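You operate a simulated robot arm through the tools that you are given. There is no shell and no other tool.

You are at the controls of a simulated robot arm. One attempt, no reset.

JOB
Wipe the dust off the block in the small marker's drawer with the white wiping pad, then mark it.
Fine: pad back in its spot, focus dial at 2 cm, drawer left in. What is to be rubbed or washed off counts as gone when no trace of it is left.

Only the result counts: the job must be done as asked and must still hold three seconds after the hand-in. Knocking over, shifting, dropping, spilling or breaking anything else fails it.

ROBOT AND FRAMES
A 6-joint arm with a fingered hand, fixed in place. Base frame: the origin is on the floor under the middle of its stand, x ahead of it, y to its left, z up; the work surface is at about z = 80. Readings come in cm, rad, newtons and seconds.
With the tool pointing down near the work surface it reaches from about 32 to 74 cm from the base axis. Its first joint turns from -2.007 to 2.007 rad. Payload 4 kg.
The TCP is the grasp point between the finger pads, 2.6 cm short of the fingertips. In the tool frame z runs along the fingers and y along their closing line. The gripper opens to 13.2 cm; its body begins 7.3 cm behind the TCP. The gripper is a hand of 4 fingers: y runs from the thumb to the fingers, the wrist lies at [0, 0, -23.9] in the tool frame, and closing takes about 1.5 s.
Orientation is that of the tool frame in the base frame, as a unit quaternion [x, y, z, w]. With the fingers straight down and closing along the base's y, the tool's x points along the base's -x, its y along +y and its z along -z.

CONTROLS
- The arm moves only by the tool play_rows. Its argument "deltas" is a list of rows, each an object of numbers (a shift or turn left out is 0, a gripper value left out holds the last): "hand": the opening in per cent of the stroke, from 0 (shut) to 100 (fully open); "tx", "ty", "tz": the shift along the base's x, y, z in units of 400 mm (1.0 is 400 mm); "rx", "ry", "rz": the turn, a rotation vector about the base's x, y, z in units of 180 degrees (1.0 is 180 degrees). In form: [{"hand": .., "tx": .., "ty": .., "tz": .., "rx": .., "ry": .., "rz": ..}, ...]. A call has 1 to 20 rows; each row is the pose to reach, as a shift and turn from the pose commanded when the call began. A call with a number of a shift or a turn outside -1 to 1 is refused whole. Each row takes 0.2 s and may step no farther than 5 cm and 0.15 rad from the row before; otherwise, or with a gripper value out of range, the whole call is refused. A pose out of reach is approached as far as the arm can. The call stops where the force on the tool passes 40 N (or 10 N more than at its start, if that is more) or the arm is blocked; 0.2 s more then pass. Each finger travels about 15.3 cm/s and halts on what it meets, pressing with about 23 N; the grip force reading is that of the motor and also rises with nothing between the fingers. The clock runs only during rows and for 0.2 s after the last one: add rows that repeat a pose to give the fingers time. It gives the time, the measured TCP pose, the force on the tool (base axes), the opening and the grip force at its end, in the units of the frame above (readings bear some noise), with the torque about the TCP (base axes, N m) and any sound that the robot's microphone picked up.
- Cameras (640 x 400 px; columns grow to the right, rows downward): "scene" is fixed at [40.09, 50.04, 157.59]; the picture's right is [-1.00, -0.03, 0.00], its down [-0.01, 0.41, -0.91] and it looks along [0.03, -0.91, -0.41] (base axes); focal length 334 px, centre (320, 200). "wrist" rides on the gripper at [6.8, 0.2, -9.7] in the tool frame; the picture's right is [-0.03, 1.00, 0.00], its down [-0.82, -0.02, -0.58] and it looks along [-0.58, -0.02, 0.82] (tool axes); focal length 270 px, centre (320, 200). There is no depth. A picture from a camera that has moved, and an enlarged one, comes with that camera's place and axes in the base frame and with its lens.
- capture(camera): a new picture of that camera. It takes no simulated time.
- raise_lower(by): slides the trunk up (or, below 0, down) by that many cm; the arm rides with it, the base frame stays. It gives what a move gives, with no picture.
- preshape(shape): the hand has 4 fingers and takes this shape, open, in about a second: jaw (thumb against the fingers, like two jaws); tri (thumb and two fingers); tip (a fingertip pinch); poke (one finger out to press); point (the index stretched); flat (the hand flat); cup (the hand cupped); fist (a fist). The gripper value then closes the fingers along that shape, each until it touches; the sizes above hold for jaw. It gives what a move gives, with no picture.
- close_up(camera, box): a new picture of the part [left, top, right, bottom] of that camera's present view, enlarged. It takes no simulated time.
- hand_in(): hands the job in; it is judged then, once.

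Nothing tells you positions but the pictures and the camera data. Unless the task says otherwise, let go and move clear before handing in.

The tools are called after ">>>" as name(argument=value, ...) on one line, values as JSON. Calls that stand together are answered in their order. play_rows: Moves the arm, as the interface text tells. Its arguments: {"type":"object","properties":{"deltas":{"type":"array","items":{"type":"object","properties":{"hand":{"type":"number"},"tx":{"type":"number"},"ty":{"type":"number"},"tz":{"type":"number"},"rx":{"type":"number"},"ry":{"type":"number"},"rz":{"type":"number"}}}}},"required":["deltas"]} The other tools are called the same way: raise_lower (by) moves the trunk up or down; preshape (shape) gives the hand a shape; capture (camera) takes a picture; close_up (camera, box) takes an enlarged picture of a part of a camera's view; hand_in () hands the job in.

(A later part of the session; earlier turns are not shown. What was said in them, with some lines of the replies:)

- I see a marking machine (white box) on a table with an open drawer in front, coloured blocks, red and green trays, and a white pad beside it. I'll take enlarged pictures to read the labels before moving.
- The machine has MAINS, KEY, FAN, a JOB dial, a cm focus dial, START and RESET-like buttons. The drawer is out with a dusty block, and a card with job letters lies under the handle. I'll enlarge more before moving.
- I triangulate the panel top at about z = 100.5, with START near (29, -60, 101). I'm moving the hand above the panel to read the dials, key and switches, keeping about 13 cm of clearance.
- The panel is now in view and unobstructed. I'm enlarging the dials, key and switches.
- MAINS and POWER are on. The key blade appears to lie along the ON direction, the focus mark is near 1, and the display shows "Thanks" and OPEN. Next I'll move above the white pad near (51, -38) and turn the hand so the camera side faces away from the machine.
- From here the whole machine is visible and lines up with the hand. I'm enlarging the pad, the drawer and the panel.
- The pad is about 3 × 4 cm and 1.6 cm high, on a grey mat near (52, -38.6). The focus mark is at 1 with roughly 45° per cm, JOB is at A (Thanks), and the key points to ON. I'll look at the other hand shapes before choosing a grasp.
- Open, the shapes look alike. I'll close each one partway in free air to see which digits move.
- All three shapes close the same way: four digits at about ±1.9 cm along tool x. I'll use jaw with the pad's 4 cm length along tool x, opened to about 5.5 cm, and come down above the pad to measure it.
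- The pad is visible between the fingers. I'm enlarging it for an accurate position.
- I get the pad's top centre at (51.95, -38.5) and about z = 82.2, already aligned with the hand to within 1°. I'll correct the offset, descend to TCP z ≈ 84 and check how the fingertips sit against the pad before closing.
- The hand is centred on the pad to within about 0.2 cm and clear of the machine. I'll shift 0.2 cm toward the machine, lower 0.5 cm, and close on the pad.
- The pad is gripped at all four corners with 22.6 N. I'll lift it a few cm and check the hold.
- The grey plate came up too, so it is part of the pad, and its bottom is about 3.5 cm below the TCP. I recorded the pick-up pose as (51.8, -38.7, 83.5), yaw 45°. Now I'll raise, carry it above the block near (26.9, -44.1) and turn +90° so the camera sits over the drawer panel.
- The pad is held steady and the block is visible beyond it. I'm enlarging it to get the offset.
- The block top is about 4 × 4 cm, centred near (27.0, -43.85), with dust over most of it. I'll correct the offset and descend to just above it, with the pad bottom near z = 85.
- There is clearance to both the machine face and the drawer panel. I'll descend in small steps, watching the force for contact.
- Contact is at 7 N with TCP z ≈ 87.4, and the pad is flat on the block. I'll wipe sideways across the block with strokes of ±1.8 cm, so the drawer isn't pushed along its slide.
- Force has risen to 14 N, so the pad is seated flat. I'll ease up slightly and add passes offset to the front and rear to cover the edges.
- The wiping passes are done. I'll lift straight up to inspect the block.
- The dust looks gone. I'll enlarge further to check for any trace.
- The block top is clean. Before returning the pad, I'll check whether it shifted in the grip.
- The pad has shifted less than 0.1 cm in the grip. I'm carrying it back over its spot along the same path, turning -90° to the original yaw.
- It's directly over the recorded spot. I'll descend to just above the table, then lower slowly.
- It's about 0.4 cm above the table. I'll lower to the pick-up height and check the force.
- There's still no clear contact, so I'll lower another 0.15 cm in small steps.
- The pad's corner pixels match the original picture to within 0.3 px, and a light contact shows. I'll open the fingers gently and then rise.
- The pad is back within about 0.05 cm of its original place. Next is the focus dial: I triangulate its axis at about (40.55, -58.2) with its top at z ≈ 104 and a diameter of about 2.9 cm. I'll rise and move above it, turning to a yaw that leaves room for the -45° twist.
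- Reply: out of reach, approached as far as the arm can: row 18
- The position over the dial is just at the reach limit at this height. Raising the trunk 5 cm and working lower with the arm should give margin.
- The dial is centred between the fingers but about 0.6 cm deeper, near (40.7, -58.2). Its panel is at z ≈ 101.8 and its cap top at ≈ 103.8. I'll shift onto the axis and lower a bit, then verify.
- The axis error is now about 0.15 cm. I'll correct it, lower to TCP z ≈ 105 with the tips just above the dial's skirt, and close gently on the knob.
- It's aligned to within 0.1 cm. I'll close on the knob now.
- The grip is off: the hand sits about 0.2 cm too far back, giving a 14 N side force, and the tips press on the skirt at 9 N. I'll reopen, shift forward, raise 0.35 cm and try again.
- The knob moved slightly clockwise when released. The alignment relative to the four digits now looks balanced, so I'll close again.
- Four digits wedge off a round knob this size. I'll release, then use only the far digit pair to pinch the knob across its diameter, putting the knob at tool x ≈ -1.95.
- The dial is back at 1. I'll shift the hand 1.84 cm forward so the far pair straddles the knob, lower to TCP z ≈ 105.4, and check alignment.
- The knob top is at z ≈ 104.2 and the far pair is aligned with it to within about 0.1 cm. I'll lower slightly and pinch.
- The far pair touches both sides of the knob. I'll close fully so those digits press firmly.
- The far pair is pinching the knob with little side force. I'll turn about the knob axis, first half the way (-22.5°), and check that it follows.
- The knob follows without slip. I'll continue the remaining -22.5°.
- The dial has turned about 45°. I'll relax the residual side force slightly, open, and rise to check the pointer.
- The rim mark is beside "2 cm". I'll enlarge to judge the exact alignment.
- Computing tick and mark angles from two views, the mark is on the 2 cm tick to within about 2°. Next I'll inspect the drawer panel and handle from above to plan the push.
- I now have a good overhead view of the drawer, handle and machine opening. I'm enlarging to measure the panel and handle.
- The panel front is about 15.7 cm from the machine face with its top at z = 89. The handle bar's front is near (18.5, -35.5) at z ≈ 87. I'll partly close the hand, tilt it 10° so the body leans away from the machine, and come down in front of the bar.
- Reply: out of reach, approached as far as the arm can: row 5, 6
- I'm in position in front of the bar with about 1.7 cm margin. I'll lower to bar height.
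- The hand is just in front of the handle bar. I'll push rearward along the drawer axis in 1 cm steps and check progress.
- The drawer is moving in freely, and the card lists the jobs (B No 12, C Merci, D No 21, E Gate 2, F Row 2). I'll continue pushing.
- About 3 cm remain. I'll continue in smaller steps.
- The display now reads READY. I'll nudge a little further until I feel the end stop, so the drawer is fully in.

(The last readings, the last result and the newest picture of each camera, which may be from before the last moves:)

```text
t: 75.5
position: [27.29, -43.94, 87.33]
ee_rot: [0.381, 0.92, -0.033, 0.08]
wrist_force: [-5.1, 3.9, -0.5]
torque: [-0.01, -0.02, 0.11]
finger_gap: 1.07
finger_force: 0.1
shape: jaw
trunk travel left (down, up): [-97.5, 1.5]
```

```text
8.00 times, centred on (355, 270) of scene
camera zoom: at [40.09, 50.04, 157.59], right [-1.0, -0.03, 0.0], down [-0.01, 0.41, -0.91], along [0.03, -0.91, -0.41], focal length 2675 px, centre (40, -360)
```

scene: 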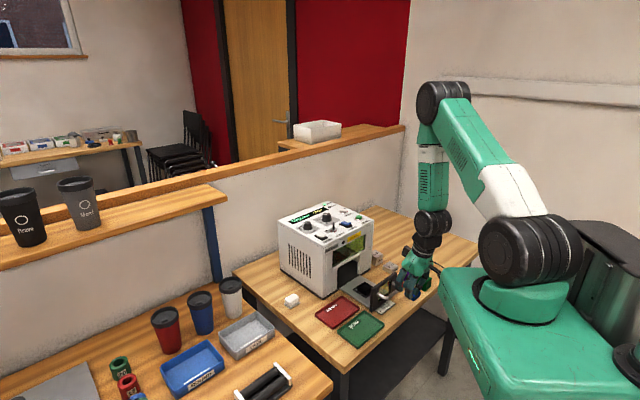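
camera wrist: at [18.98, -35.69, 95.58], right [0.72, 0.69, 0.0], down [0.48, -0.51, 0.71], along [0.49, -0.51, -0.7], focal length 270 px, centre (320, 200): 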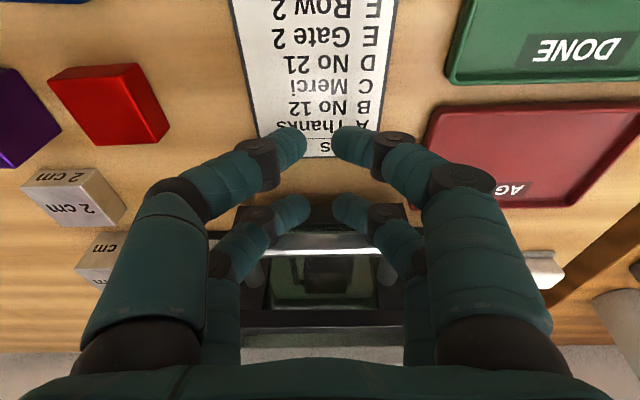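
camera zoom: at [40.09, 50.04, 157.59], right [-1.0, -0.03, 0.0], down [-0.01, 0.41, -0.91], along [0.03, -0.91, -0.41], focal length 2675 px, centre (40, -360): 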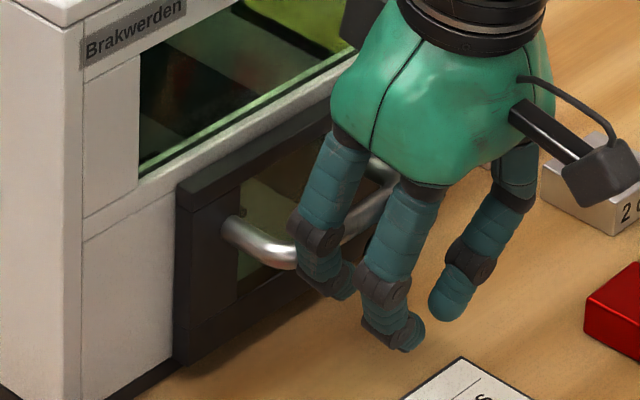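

I feel the end stop at about 6 N and the panel is flush. I'll back off and rise clear, then check the display and READY lamp.

>>> play_rows(deltas=[{"hand": 8, "tx": -0.03, "ty": 0.03}, {"hand": 8, "tx": -0.0619, "ty": 0.0618}, {"hand": 8, "tx": -0.0619, "ty": 0.0618, "tz": 0.1}, {"hand": 8, "tx": -0.0619, "ty": 0.0618, "tz": 0.2}, {"hand": 8, "tx": -0.0619, "ty": 0.0618, "tz": 0.3}, {"hand": 8, "tx": -0.0619, "ty": 0.0618, "tz": 0.4}, {"hand": 8, "tx": -0.0619, "ty": 0.0618, "tz": 0.5}, {"hand": 8, "tx": -0.0619, "ty": 0.0618, "tz": 0.6}, {"hand": 8, "tx": -0.0619, "ty": 0.0618, "tz": 0.65, "rx": 0.0196, "ry": 0.0197}, {"hand": 8, "tx": -0.0619, "ty": 0.0618, "tz": 0.65, "rx": 0.0392, "ry": 0.0393}])

>>> close_up(camera="scene", box=[270, 195, 390, 305])

>>> capture(camera="wrist")

>>> close_up(camera="scene", box=[286, 200, 366, 250])

```text
t: 77.7
position: [23.53, -40.07, 110.79]
ee_rot: [0.381, 0.921, -0.001, 0.079]
wrist_force: [-0.3, 0.4, -0.7]
torque: [-0.01, -0.02, 0.01]
finger_gap: 1.08
finger_force: 0.0
shape: jaw
out of reach, approached as far as the arm can: row 8, 9, 10
trunk travel left (down, up): [-97.5, 1.5]
```

```text
3.64 times, centred on (330, 250) of scene
camera zoom: at [40.09, 50.04, 157.59], right [-1.0, -0.03, 0.0], down [-0.01, 0.41, -0.91], along [0.03, -0.91, -0.41], focal length 1216 px, centre (284, 18)
```

zoom: 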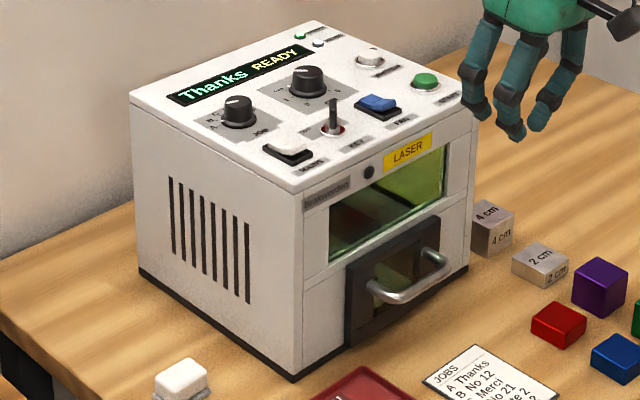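

```text
taken
camera wrist: at [17.43, -34.7, 119.26], right [0.72, 0.69, 0.06], down [0.47, -0.55, 0.69], along [0.51, -0.47, -0.72], focal length 270 px, centre (320, 200)
```

wrist: 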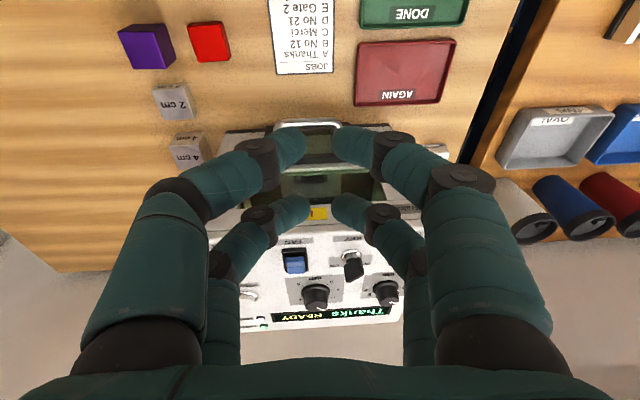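

```text
8.00 times, centred on (326, 225) of scene
camera zoom: at [40.09, 50.04, 157.59], right [-1.0, -0.03, 0.0], down [-0.01, 0.41, -0.91], along [0.03, -0.91, -0.41], focal length 2675 px, centre (272, 0)
```

zoom: 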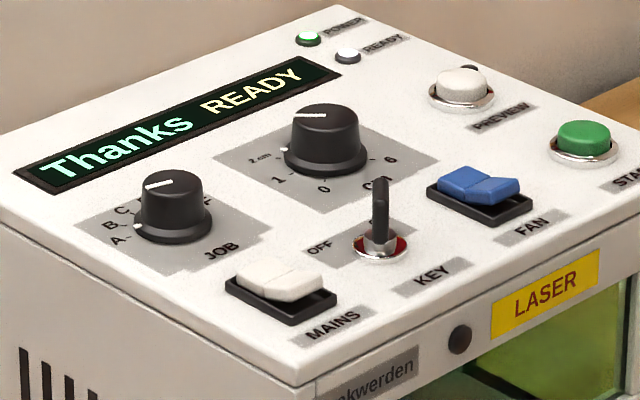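

READY is lit and the display shows "Thanks READY"; the drawer is in and the controls are unchanged. Now I'll move above START at about (28.9, -59.1).

>>> play_rows(deltas=[{"hand": 8, "tx": 0.0268, "ty": -0.09, "tz": 0.01}, {"hand": 8, "tx": 0.0536, "ty": -0.18, "tz": 0.02}, {"hand": 8, "tx": 0.0804, "ty": -0.27, "tz": 0.03}, {"hand": 8, "tx": 0.1072, "ty": -0.36, "tz": 0.04}, {"hand": 8, "tx": 0.134, "ty": -0.45, "tz": 0.05}, {"hand": 8, "tx": 0.134, "ty": -0.45, "tz": 0.05}])

>>> capture(camera="wrist")

```text
t: 79.1
position: [27.74, -56.35, 111.24]
ee_rot: [0.377, 0.918, 0.013, 0.117]
wrist_force: [-0.1, -0.4, -1.2]
torque: [-0.01, -0.04, 0.01]
finger_gap: 1.06
finger_force: 0.0
shape: jaw
out of reach, approached as far as the arm can: row 1, 2, 3, 4, 5, 6
trunk travel left (down, up): [-97.5, 1.5]
```

```text
taken
camera wrist: at [21.04, -51.0, 119.12], right [0.71, 0.7, 0.12], down [0.42, -0.55, 0.73], along [0.57, -0.47, -0.68], focal length 270 px, centre (320, 200)
```

wrist: 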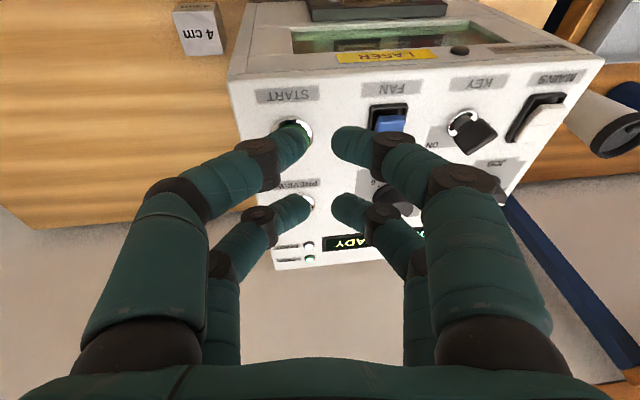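

The arm is not quite reaching the commanded orientation, so it may be caught near a joint limit. I'll look at its configuration.

>>> capture(camera="scene")

```text
taken
```

scene: 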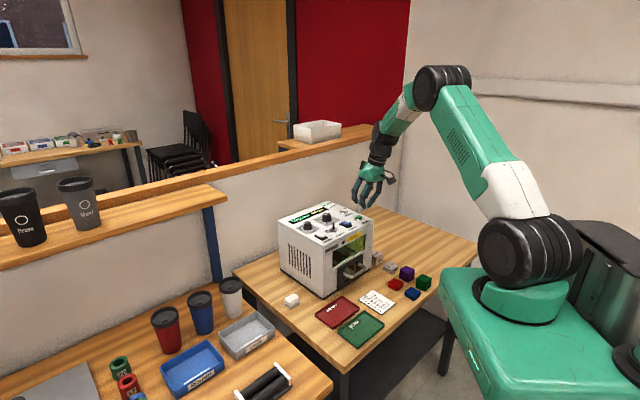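

>>> play_rows(deltas=[{"hand": 8}, {"hand": 8}, {"hand": 8}])

```text
t: 79.9
position: [27.83, -56.41, 111.31]
ee_rot: [0.378, 0.918, 0.014, 0.117]
wrist_force: [-0.4, 0.0, -0.3]
torque: [-0.02, 0.01, -0.03]
finger_gap: 1.05
finger_force: 0.0
shape: jaw
trunk travel left (down, up): [-97.5, 1.5]
```

>>> play_rows(deltas=[{"hand": 8, "tz": 0.02, "rx": 0.0103, "ry": 0.036}, {"hand": 8, "tz": 0.04, "rx": 0.0206, "ry": 0.0721}, {"hand": 8, "tz": 0.04, "rx": 0.0206, "ry": 0.0721}])

```text
t: 80.7
position: [27.8, -56.3, 111.22]
ee_rot: [0.377, 0.919, 0.013, 0.117]
wrist_force: [-0.4, -0.3, 0.1]
torque: [0.03, 0.0, -0.03]
finger_gap: 1.06
finger_force: 0.1
shape: jaw
out of reach, approached as far as the arm can: row 1, 2, 3
trunk travel left (down, up): [-97.5, 1.5]
```

>>> play_rows(deltas=[{"hand": 8, "rz": -0.04}, {"hand": 8, "rz": -0.08}])

```text
t: 81.3
position: [27.44, -55.93, 110.92]
ee_rot: [0.489, 0.863, 0.003, 0.126]
wrist_force: [0.1, 0.7, 0.5]
torque: [0.03, -0.01, 0.01]
finger_gap: 1.08
finger_force: 0.1
shape: jaw
out of reach, approached as far as the arm can: row 2
trunk travel left (down, up): [-97.5, 1.5]
```

>>> play_rows(deltas=[{"hand": 8, "rx": 0.019, "ry": 0.0355}, {"hand": 8, "rx": 0.038, "ry": 0.0709}, {"hand": 8, "rx": 0.038, "ry": 0.0709}])

>>> capture(camera="scene")

```text
t: 82.1
position: [27.51, -55.78, 110.87]
ee_rot: [0.489, 0.863, 0.002, 0.126]
wrist_force: [0.0, 0.2, -0.3]
torque: [-0.04, 0.04, -0.01]
finger_gap: 1.08
finger_force: 0.0
shape: jaw
out of reach, approached as far as the arm can: row 1, 2, 3
trunk travel left (down, up): [-97.5, 1.5]
```

```text
taken
```

scene: 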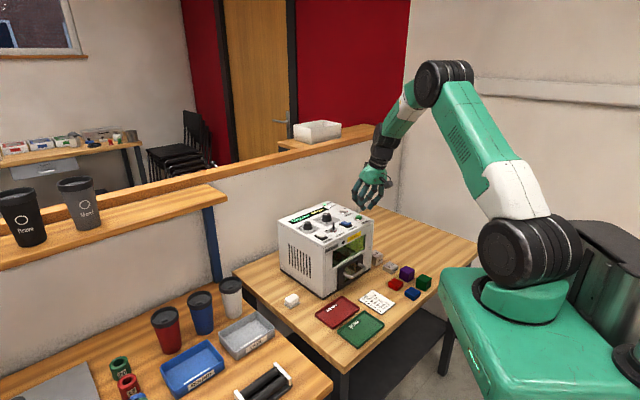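

The arm passed near a wrist singularity and is now limited to a slight tilt of about 14°. That's fine for pressing a button. I'll switch to the poke shape and look at where the finger is.

>>> preshape(shape="poke")

>>> capture(camera="wrist")

>>> close_up(camera="scene", box=[320, 130, 420, 240])

```text
t: 83.0
position: [27.49, -55.85, 110.86]
ee_rot: [0.489, 0.863, 0.003, 0.126]
wrist_force: [0.5, -0.1, 0.2]
torque: [0.04, 0.01, 0.0]
finger_gap: 0.0
finger_force: 0.0
shape: poke
trunk travel left (down, up): [-97.5, 1.5]
```

```text
taken
camera wrist: at [22.16, -49.06, 118.64], right [0.86, 0.5, 0.13], down [0.26, -0.63, 0.73], along [0.45, -0.59, -0.67], focal length 270 px, centre (320, 200)
```

wrist: 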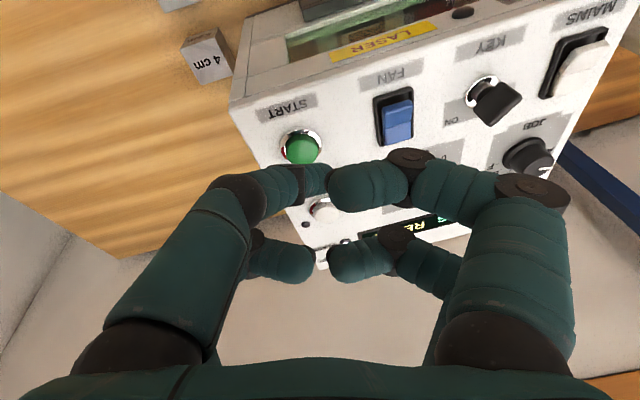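

```text
3.64 times, centred on (370, 185) of scene
camera zoom: at [40.09, 50.04, 157.59], right [-1.0, -0.03, 0.0], down [-0.01, 0.41, -0.91], along [0.03, -0.91, -0.41], focal length 1216 px, centre (138, 254)
```

zoom: 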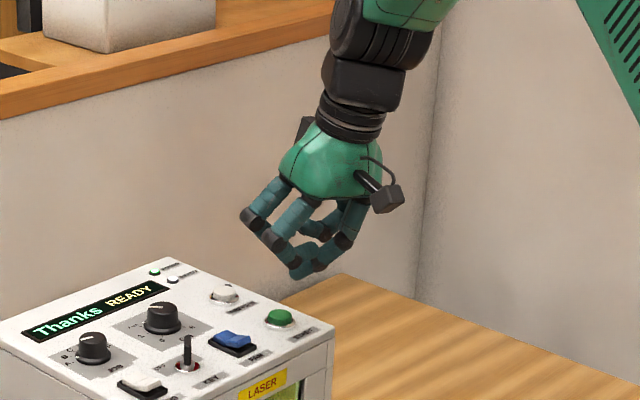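

>>> close_up(camera="scene", box=[380, 165, 440, 210])

>>> close_up(camera="scene", box=[365, 165, 425, 215])

>>> close_up(camera="wrist", box=[200, 120, 480, 300])

```text
8.89 times, centred on (410, 188) of scene
camera zoom: at [40.09, 50.04, 157.59], right [-1.0, -0.03, 0.0], down [-0.01, 0.41, -0.91], along [0.03, -0.91, -0.41], focal length 2973 px, centre (-480, 311)
```

zoom: 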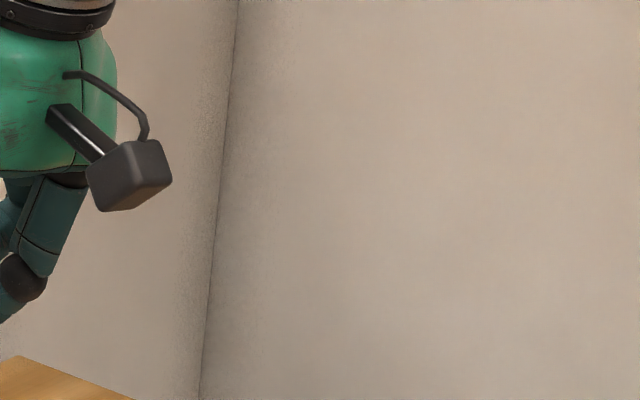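

```text
8.00 times, centred on (395, 190) of scene
camera zoom: at [40.09, 50.04, 157.59], right [-1.0, -0.03, 0.0], down [-0.01, 0.41, -0.91], along [0.03, -0.91, -0.41], focal length 2675 px, centre (-280, 280)
```

zoom: 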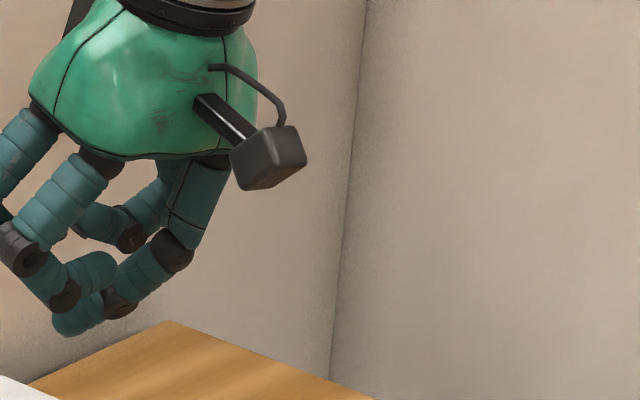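

```text
2.22 times, centred on (340, 210) of wrist
camera zoom: at [22.16, -49.06, 118.64], right [0.86, 0.5, 0.13], down [0.26, -0.63, 0.73], along [0.45, -0.59, -0.67], focal length 601 px, centre (276, 178)
```

zoom: 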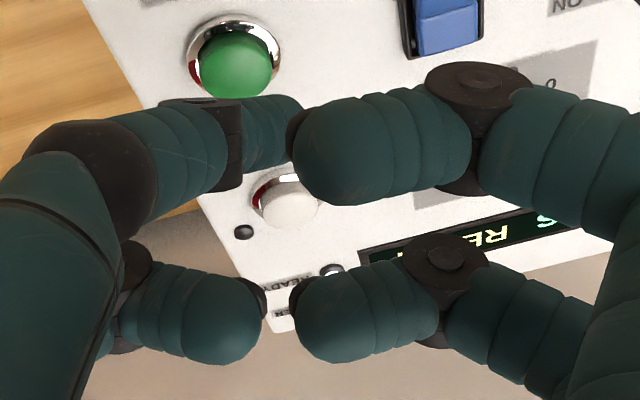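

The poke finger is mostly hidden under the others. I'll check the "point" shape, which may stretch further.

>>> preshape(shape="point")

>>> close_up(camera="wrist", box=[200, 120, 480, 300])

>>> close_up(camera="scene", box=[345, 165, 405, 215])

```text
t: 83.9
position: [27.48, -55.91, 110.8]
ee_rot: [0.489, 0.863, 0.003, 0.126]
wrist_force: [-0.3, 0.8, 0.2]
torque: [0.02, -0.01, 0.01]
finger_gap: 0.01
finger_force: 0.1
shape: point
trunk travel left (down, up): [-97.5, 1.5]
```

```text
2.22 times, centred on (340, 210) of wrist
camera zoom: at [22.16, -49.07, 118.64], right [0.86, 0.5, 0.13], down [0.26, -0.63, 0.73], along [0.45, -0.59, -0.67], focal length 601 px, centre (276, 178)
```

zoom: 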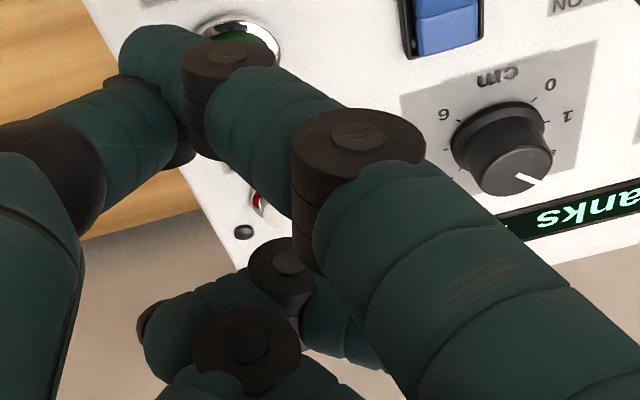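

```text
8.00 times, centred on (375, 190) of scene
camera zoom: at [40.09, 50.04, 157.59], right [-1.0, -0.03, 0.0], down [-0.01, 0.41, -0.91], along [0.03, -0.91, -0.41], focal length 2675 px, centre (-120, 280)
```

zoom: 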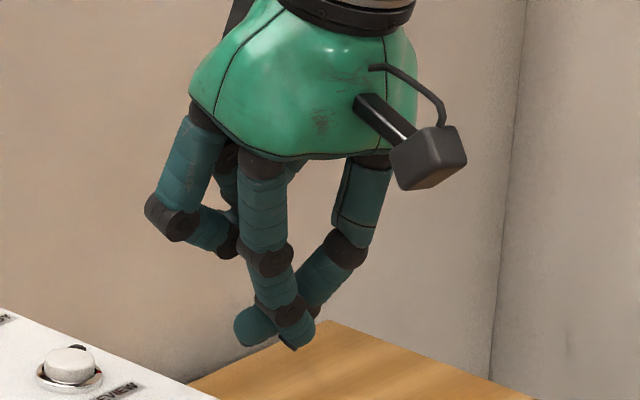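

"Point" crosses the fingers, so it isn't useful here. I'll return to jaw, fully closed: the near fingertip pair sits about 0.8 cm lower thanks to the tilt and can press START alone. Then I'll move above START with a little extra tilt margin.

>>> preshape(shape="jaw")

>>> play_rows(deltas=[{"hand": 50}, {"hand": 20}, {"hand": 5, "tx": 0.02, "ty": -0.033, "rx": 0.0062, "ry": -0.0125}, {"hand": 0, "tx": 0.04, "ty": -0.066, "rx": 0.0124, "ry": -0.0249}, {"hand": 0, "tx": 0.0583, "ty": -0.0975, "rx": 0.0124, "ry": -0.0249}, {"hand": 0, "tx": 0.0583, "ty": -0.0975, "rx": 0.0124, "ry": -0.0249}])

>>> capture(camera="wrist")

>>> close_up(camera="scene", box=[300, 140, 420, 240])

```text
t: 84.8
position: [27.46, -55.93, 110.85]
ee_rot: [0.49, 0.863, 0.003, 0.126]
wrist_force: [0.6, 0.1, 0.5]
torque: [-0.04, 0.0, -0.02]
finger_gap: 13.2
finger_force: 0.0
shape: jaw
trunk travel left (down, up): [-97.5, 1.5]
```

```text
t: 86.2
position: [29.91, -59.67, 110.81]
ee_rot: [0.491, 0.857, 0.038, 0.151]
wrist_force: [-0.3, 0.4, -0.9]
torque: [0.01, 0.0, -0.01]
finger_gap: 0.0
finger_force: 23.2
shape: jaw
trunk travel left (down, up): [-97.5, 1.5]
```

```text
taken
camera wrist: at [23.92, -53.19, 118.4], right [0.84, 0.49, 0.22], down [0.2, -0.66, 0.72], along [0.5, -0.57, -0.65], focal length 270 px, centre (320, 200)
```

wrist: 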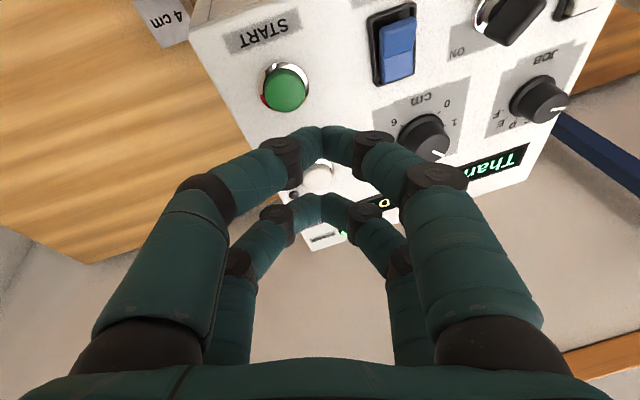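

```text
4.00 times, centred on (360, 190) of scene
camera zoom: at [40.09, 50.04, 157.59], right [-1.0, -0.03, 0.0], down [-0.01, 0.41, -0.91], along [0.03, -0.91, -0.41], focal length 1338 px, centre (160, 240)
```

zoom: 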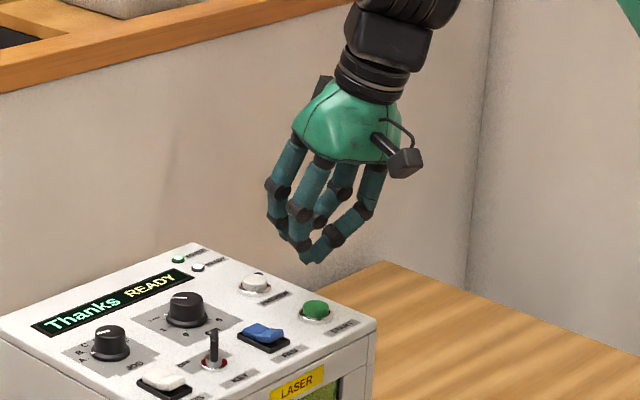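

It's stable here. The near-left fingertip, the lowest one, should be right over START at (28.9, -59.1). I'll descend 3.5 cm and verify alignment.

>>> play_rows(deltas=[{"hand": 0, "tz": -0.045}, {"hand": 0, "tz": -0.0875}, {"hand": 0, "tz": -0.0875}])

>>> capture(camera="wrist")

>>> close_up(camera="scene", box=[335, 180, 405, 235])

>>> close_up(camera="wrist", box=[240, 80, 400, 220])

```text
t: 87.0
position: [29.82, -59.91, 107.26]
ee_rot: [0.491, 0.857, 0.038, 0.15]
wrist_force: [-0.6, -0.8, 0.6]
torque: [0.0, -0.02, -0.03]
finger_gap: 0.01
finger_force: 22.9
shape: jaw
trunk travel left (down, up): [-97.5, 1.5]
```

```text
taken
camera wrist: at [23.89, -53.27, 114.91], right [0.84, 0.49, 0.22], down [0.2, -0.66, 0.72], along [0.5, -0.57, -0.65], focal length 270 px, centre (320, 200)
```

wrist: 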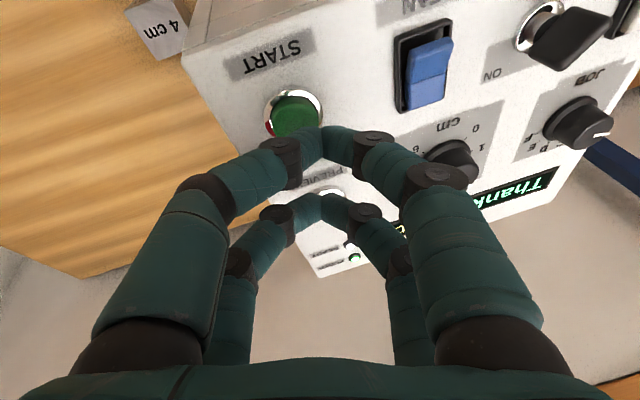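

```text
7.27 times, centred on (370, 208) of scene
camera zoom: at [40.09, 50.04, 157.59], right [-1.0, -0.03, 0.0], down [-0.01, 0.41, -0.91], along [0.03, -0.91, -0.41], focal length 2432 px, centre (-44, 146)
```

zoom: 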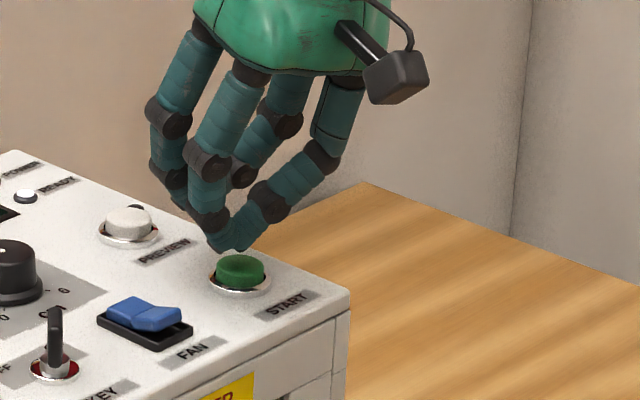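

```text
2.86 times, centred on (320, 150) of wrist
camera zoom: at [23.89, -53.27, 114.91], right [0.84, 0.49, 0.22], down [0.2, -0.66, 0.72], along [0.5, -0.57, -0.65], focal length 772 px, centre (320, 343)
```

zoom: 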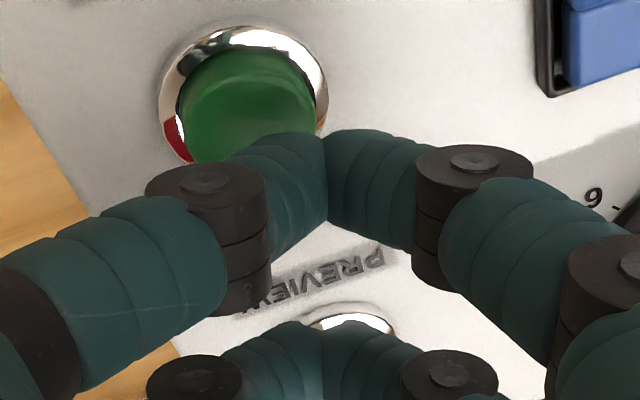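

The fingertip pair is over START. I'll apply a small correction, then lower in small steps until contact.

>>> play_rows(deltas=[{"hand": 0, "tx": -0.0025, "ty": 0.005, "tz": -0.015}, {"hand": 0, "tx": -0.0025, "ty": 0.005, "tz": -0.025}])

>>> close_up(camera="scene", box=[335, 190, 405, 235])

```text
t: 87.6
position: [29.65, -59.61, 106.4]
ee_rot: [0.491, 0.857, 0.038, 0.151]
wrist_force: [0.3, 0.6, 1.2]
torque: [0.0, 0.01, -0.01]
finger_gap: 0.01
finger_force: 22.8
shape: jaw
trunk travel left (down, up): [-97.5, 1.5]
```

```text
8.89 times, centred on (370, 212) of scene
camera zoom: at [40.09, 50.04, 157.59], right [-1.0, -0.03, 0.0], down [-0.01, 0.41, -0.91], along [0.03, -0.91, -0.41], focal length 2973 px, centre (-124, 89)
```

zoom: 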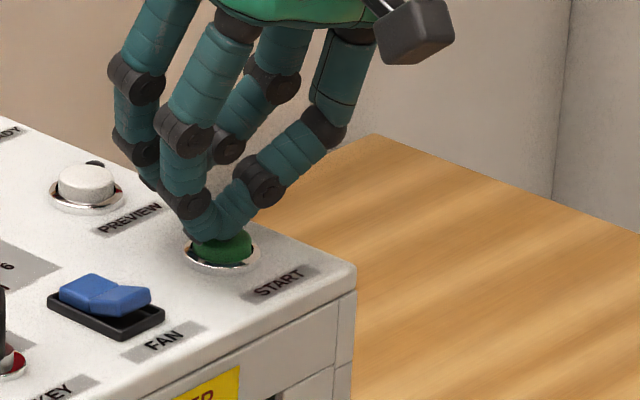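

>>> play_rows(deltas=[{"hand": 0, "tz": -0.006}, {"hand": 0, "tz": -0.012}])

>>> close_up(camera="scene", box=[285, 190, 405, 245])

```text
t: 88.2
position: [29.72, -59.68, 105.85]
ee_rot: [0.491, 0.857, 0.038, 0.151]
wrist_force: [-1.2, -0.6, 5.1]
torque: [0.07, 0.03, 0.04]
finger_gap: 0.0
finger_force: 23.0
shape: jaw
trunk travel left (down, up): [-97.5, 1.5]
heard: click
```

```text
5.33 times, centred on (345, 218) of scene
camera zoom: at [40.09, 50.04, 157.59], right [-1.0, -0.03, 0.0], down [-0.01, 0.41, -0.91], along [0.03, -0.91, -0.41], focal length 1784 px, centre (187, 107)
```

zoom: 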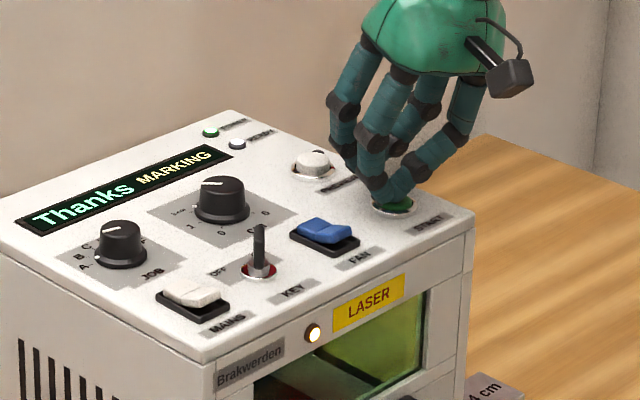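

I heard a click, and the display shows "Thanks MARKING" with the lamp on the front lit. I'll lift off START and wait for it to finish.

>>> play_rows(deltas=[{"hand": 0, "tz": 0.02}, {"hand": 0, "tz": 0.08}, {"hand": 0, "tz": 0.15}, {"hand": 0, "tz": 0.15}, {"hand": 0, "tz": 0.15}, {"hand": 0, "tz": 0.15}, {"hand": 0, "tz": 0.15}, {"hand": 0, "tz": 0.15}, {"hand": 0, "tz": 0.15}, {"hand": 0, "tz": 0.15}])

>>> close_up(camera="scene", box=[280, 195, 400, 300])

```text
t: 90.4
position: [29.79, -59.51, 111.84]
ee_rot: [0.49, 0.858, 0.039, 0.149]
wrist_force: [-0.2, -0.6, 0.1]
torque: [0.01, 0.0, 0.03]
finger_gap: 0.0
finger_force: 23.2
shape: jaw
trunk travel left (down, up): [-97.5, 1.5]
```

```text
3.81 times, centred on (340, 248) of scene
camera zoom: at [40.09, 50.04, 157.59], right [-1.0, -0.03, 0.0], down [-0.01, 0.41, -0.91], along [0.03, -0.91, -0.41], focal length 1274 px, centre (244, 19)
```

zoom: 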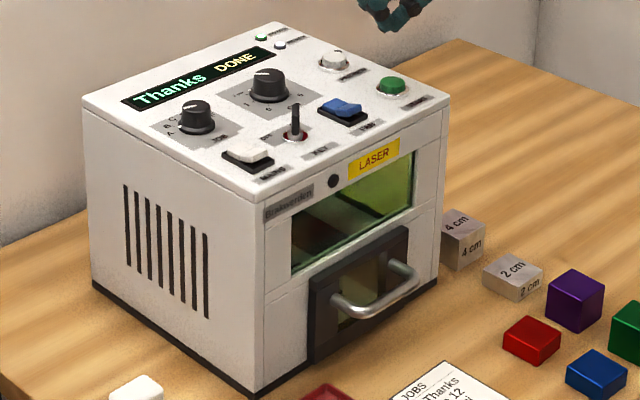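

The display reads "Thanks DONE". I'll inspect the block through the window, the dial, the pad and the surroundings before handing in.

>>> close_up(camera="scene", box=[330, 225, 390, 275])

>>> close_up(camera="scene", box=[299, 201, 355, 236])

>>> close_up(camera="scene", box=[260, 250, 440, 360])

>>> capture(camera="wrist")

```text
8.00 times, centred on (360, 250) of scene
camera zoom: at [40.09, 50.04, 157.59], right [-1.0, -0.03, 0.0], down [-0.01, 0.41, -0.91], along [0.03, -0.91, -0.41], focal length 2675 px, centre (0, -200)
```

zoom: 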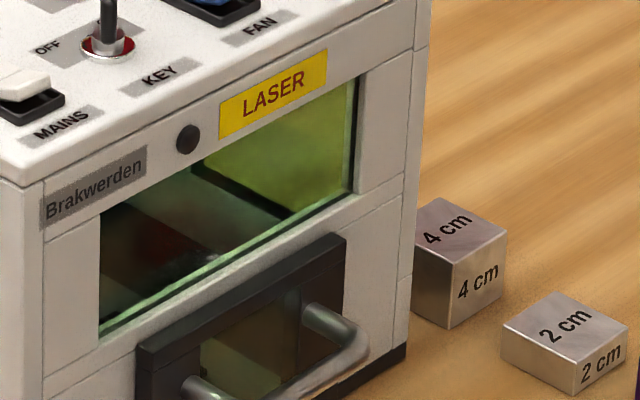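

```text
11.43 times, centred on (327, 218) of scene
camera zoom: at [40.09, 50.04, 157.59], right [-1.0, -0.03, 0.0], down [-0.01, 0.41, -0.91], along [0.03, -0.91, -0.41], focal length 3822 px, centre (240, -11)
```

zoom: 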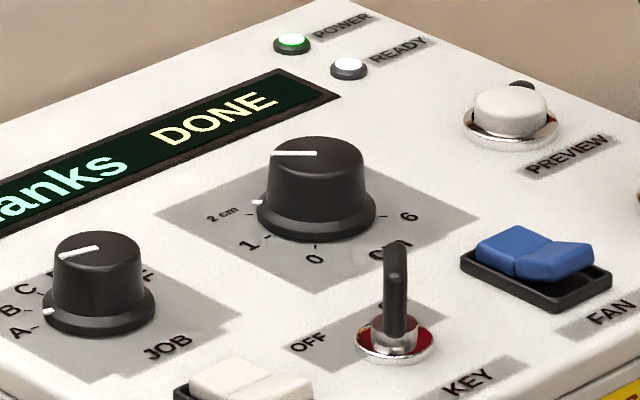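

```text
3.56 times, centred on (350, 305) of scene
camera zoom: at [40.09, 50.04, 157.59], right [-1.0, -0.03, 0.0], down [-0.01, 0.41, -0.91], along [0.03, -0.91, -0.41], focal length 1189 px, centre (213, -173)
```

zoom: 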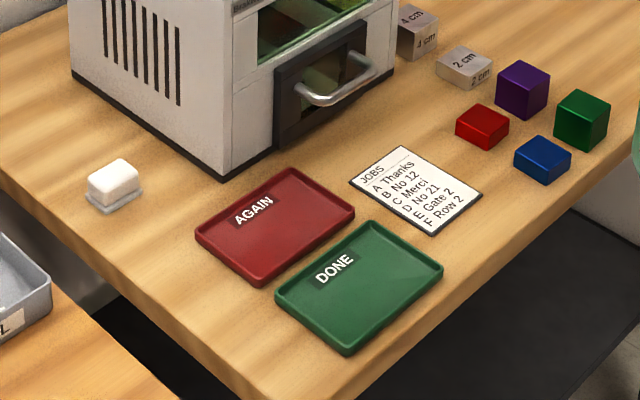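

```text
taken
camera wrist: at [23.85, -53.08, 119.4], right [0.84, 0.49, 0.22], down [0.2, -0.66, 0.72], along [0.5, -0.57, -0.65], focal length 270 px, centre (320, 200)
```

wrist: 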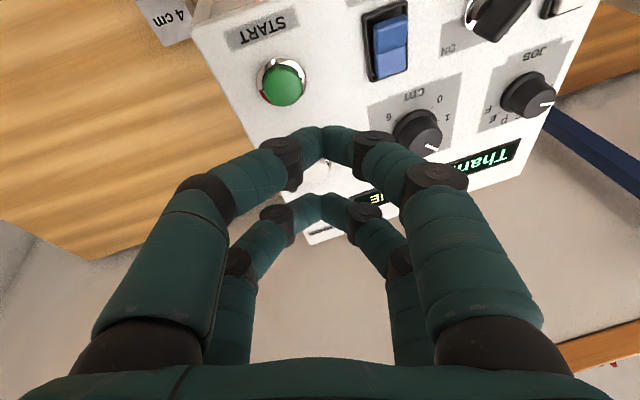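

>>> close_up(camera="scene", box=[334, 240, 366, 268])

>>> close_up(camera="scene", box=[276, 285, 308, 315])

```text
14.29 times, centred on (350, 254) of scene
camera zoom: at [40.09, 50.04, 157.59], right [-1.0, -0.03, 0.0], down [-0.01, 0.41, -0.91], along [0.03, -0.91, -0.41], focal length 4777 px, centre (-109, -571)
```

zoom: 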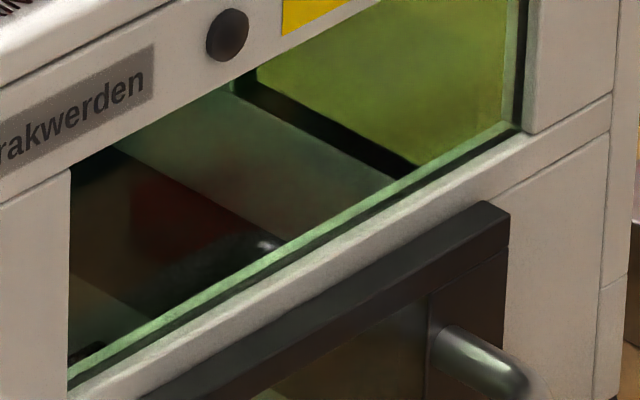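

```text
13.33 times, centred on (292, 300) of scene
camera zoom: at [40.09, 50.04, 157.59], right [-1.0, -0.03, 0.0], down [-0.01, 0.41, -0.91], along [0.03, -0.91, -0.41], focal length 4459 px, centre (693, -1133)
```

zoom: 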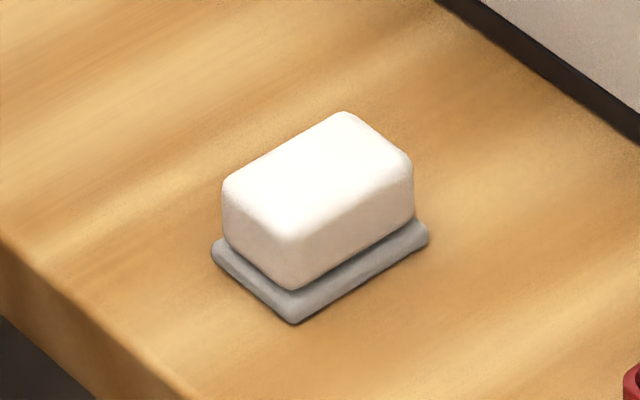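

Everything else looks in place. I'll move to the front of the machine and look through its window to confirm the mark on the block.

>>> play_rows(deltas=[{"hand": 0, "tz": 0.05}, {"hand": 0, "tx": -0.0315, "ty": 0.097, "tz": 0.05}, {"hand": 0, "tx": -0.063, "ty": 0.194, "tz": 0.05}, {"hand": 0, "tx": -0.0945, "ty": 0.291, "tz": 0.05}, {"hand": 0, "tx": -0.126, "ty": 0.388, "tz": 0.05}, {"hand": 30, "tx": -0.1575, "ty": 0.485, "tz": 0.05}, {"hand": 60, "tx": -0.1575, "ty": 0.485, "tz": 0.05}, {"hand": 60, "tx": -0.1575, "ty": 0.485, "tz": 0.05}, {"hand": 60, "tx": -0.1575, "ty": 0.485, "tz": 0.05}])

>>> capture(camera="wrist")

>>> capture(camera="scene")

```text
t: 92.4
position: [23.37, -40.26, 114.04]
ee_rot: [0.491, 0.857, 0.039, 0.148]
wrist_force: [-0.5, 0.0, 0.3]
torque: [-0.04, 0.03, -0.01]
finger_gap: 7.85
finger_force: 0.1
shape: jaw
trunk travel left (down, up): [-97.5, 1.5]
```

```text
taken
camera wrist: at [17.53, -33.79, 121.64], right [0.84, 0.49, 0.22], down [0.2, -0.66, 0.72], along [0.5, -0.57, -0.65], focal length 270 px, centre (320, 200)
```

wrist: 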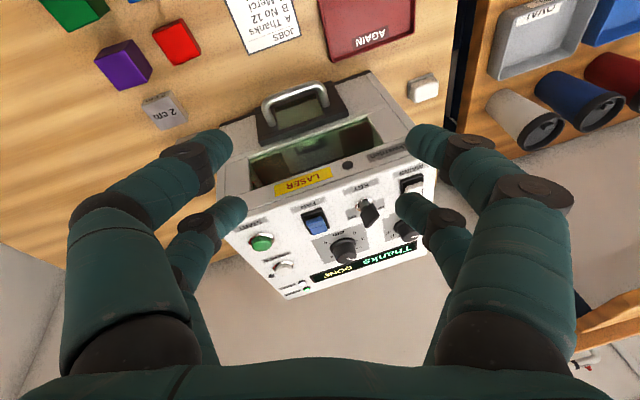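

```text
taken
```

scene: 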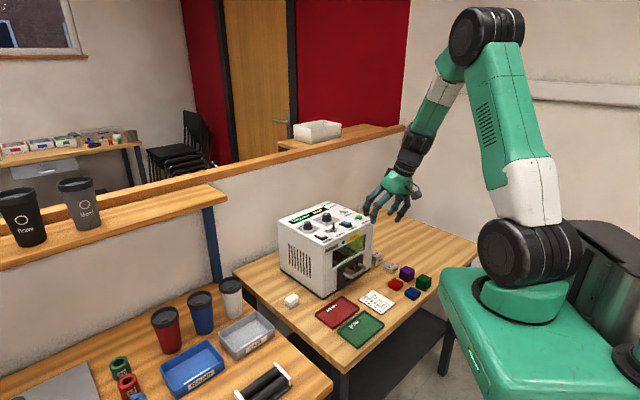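

I can see into the window from here. I'll enlarge it.

>>> close_up(camera="wrist", box=[244, 110, 388, 200])

>>> close_up(camera="wrist", box=[280, 125, 350, 170])

>>> close_up(camera="wrist", box=[300, 225, 430, 285])

```text
4.44 times, centred on (316, 155) of wrist
camera zoom: at [17.53, -33.79, 121.64], right [0.84, 0.49, 0.22], down [0.2, -0.66, 0.72], along [0.5, -0.57, -0.65], focal length 1201 px, centre (338, 400)
```

zoom: 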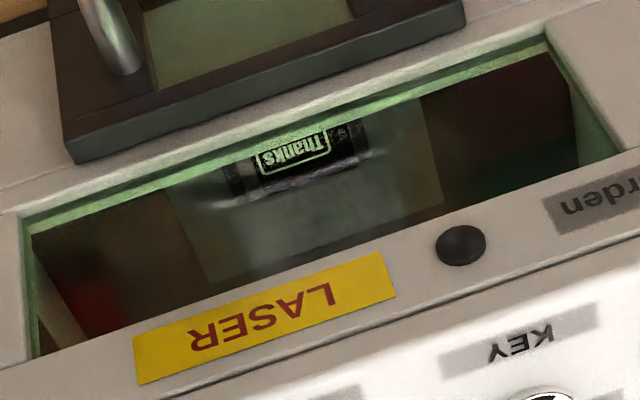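

```text
8.89 times, centred on (315, 148) of wrist
camera zoom: at [17.53, -33.79, 121.64], right [0.84, 0.49, 0.22], down [0.2, -0.66, 0.72], along [0.5, -0.57, -0.65], focal length 2402 px, centre (364, 667)
```

zoom: 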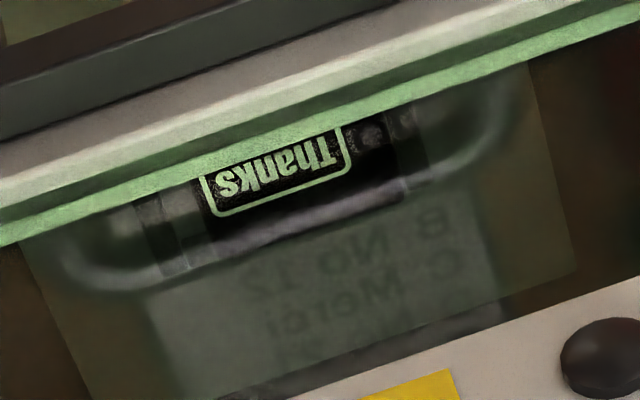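

```text
4.92 times, centred on (365, 255) of wrist
camera zoom: at [17.53, -33.79, 121.64], right [0.84, 0.49, 0.22], down [0.2, -0.66, 0.72], along [0.5, -0.57, -0.65], focal length 1331 px, centre (98, -71)
```

zoom: 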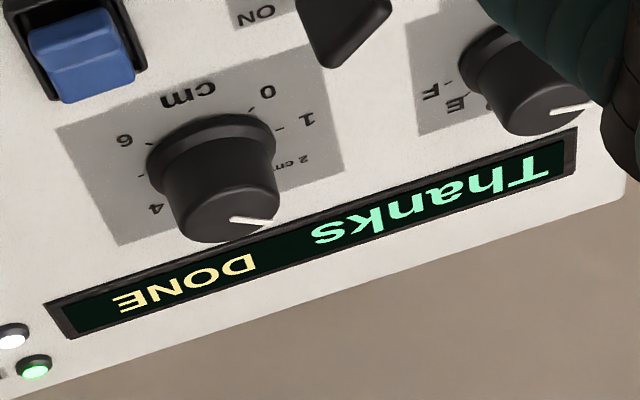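

The block carries a crisp "Thanks" mark with no dust on it. The pad is in its spot, the dial is at 2 cm, the drawer is fully in, and the hand is clear, so I'm handing in.

>>> hand_in()

```text
The job is handed in.
```

The block has been wiped clean and marked, and I've handed the job in; the tool confirmed the hand-in but gave no verdict.

- **Dust:** I rubbed the block top with the white pad. Enlarged pictures afterwards showed no dust left.
- **Mark:** With the drawer in, the machine showed READY. I pressed START, and it went to MARKING and then DONE. Through the window the block shows a sharp "Thanks", which is job A on the card. You didn't name a text, so I left the JOB dial where it was.
- **Focus dial:** It was at 1 cm. I turned it to 2 cm, and the mark sits on the 2 cm tick to within about 2°.
- **Drawer:** It is pushed in to its end stop.
- **Pad:** It is back within about 0.05 cm of where I found it.

The block now sits about 0.3 cm off centre in its holder because the wiping nudged it sideways. I saw nothing else moved or knocked over. The hand is empty and clear of the machine.
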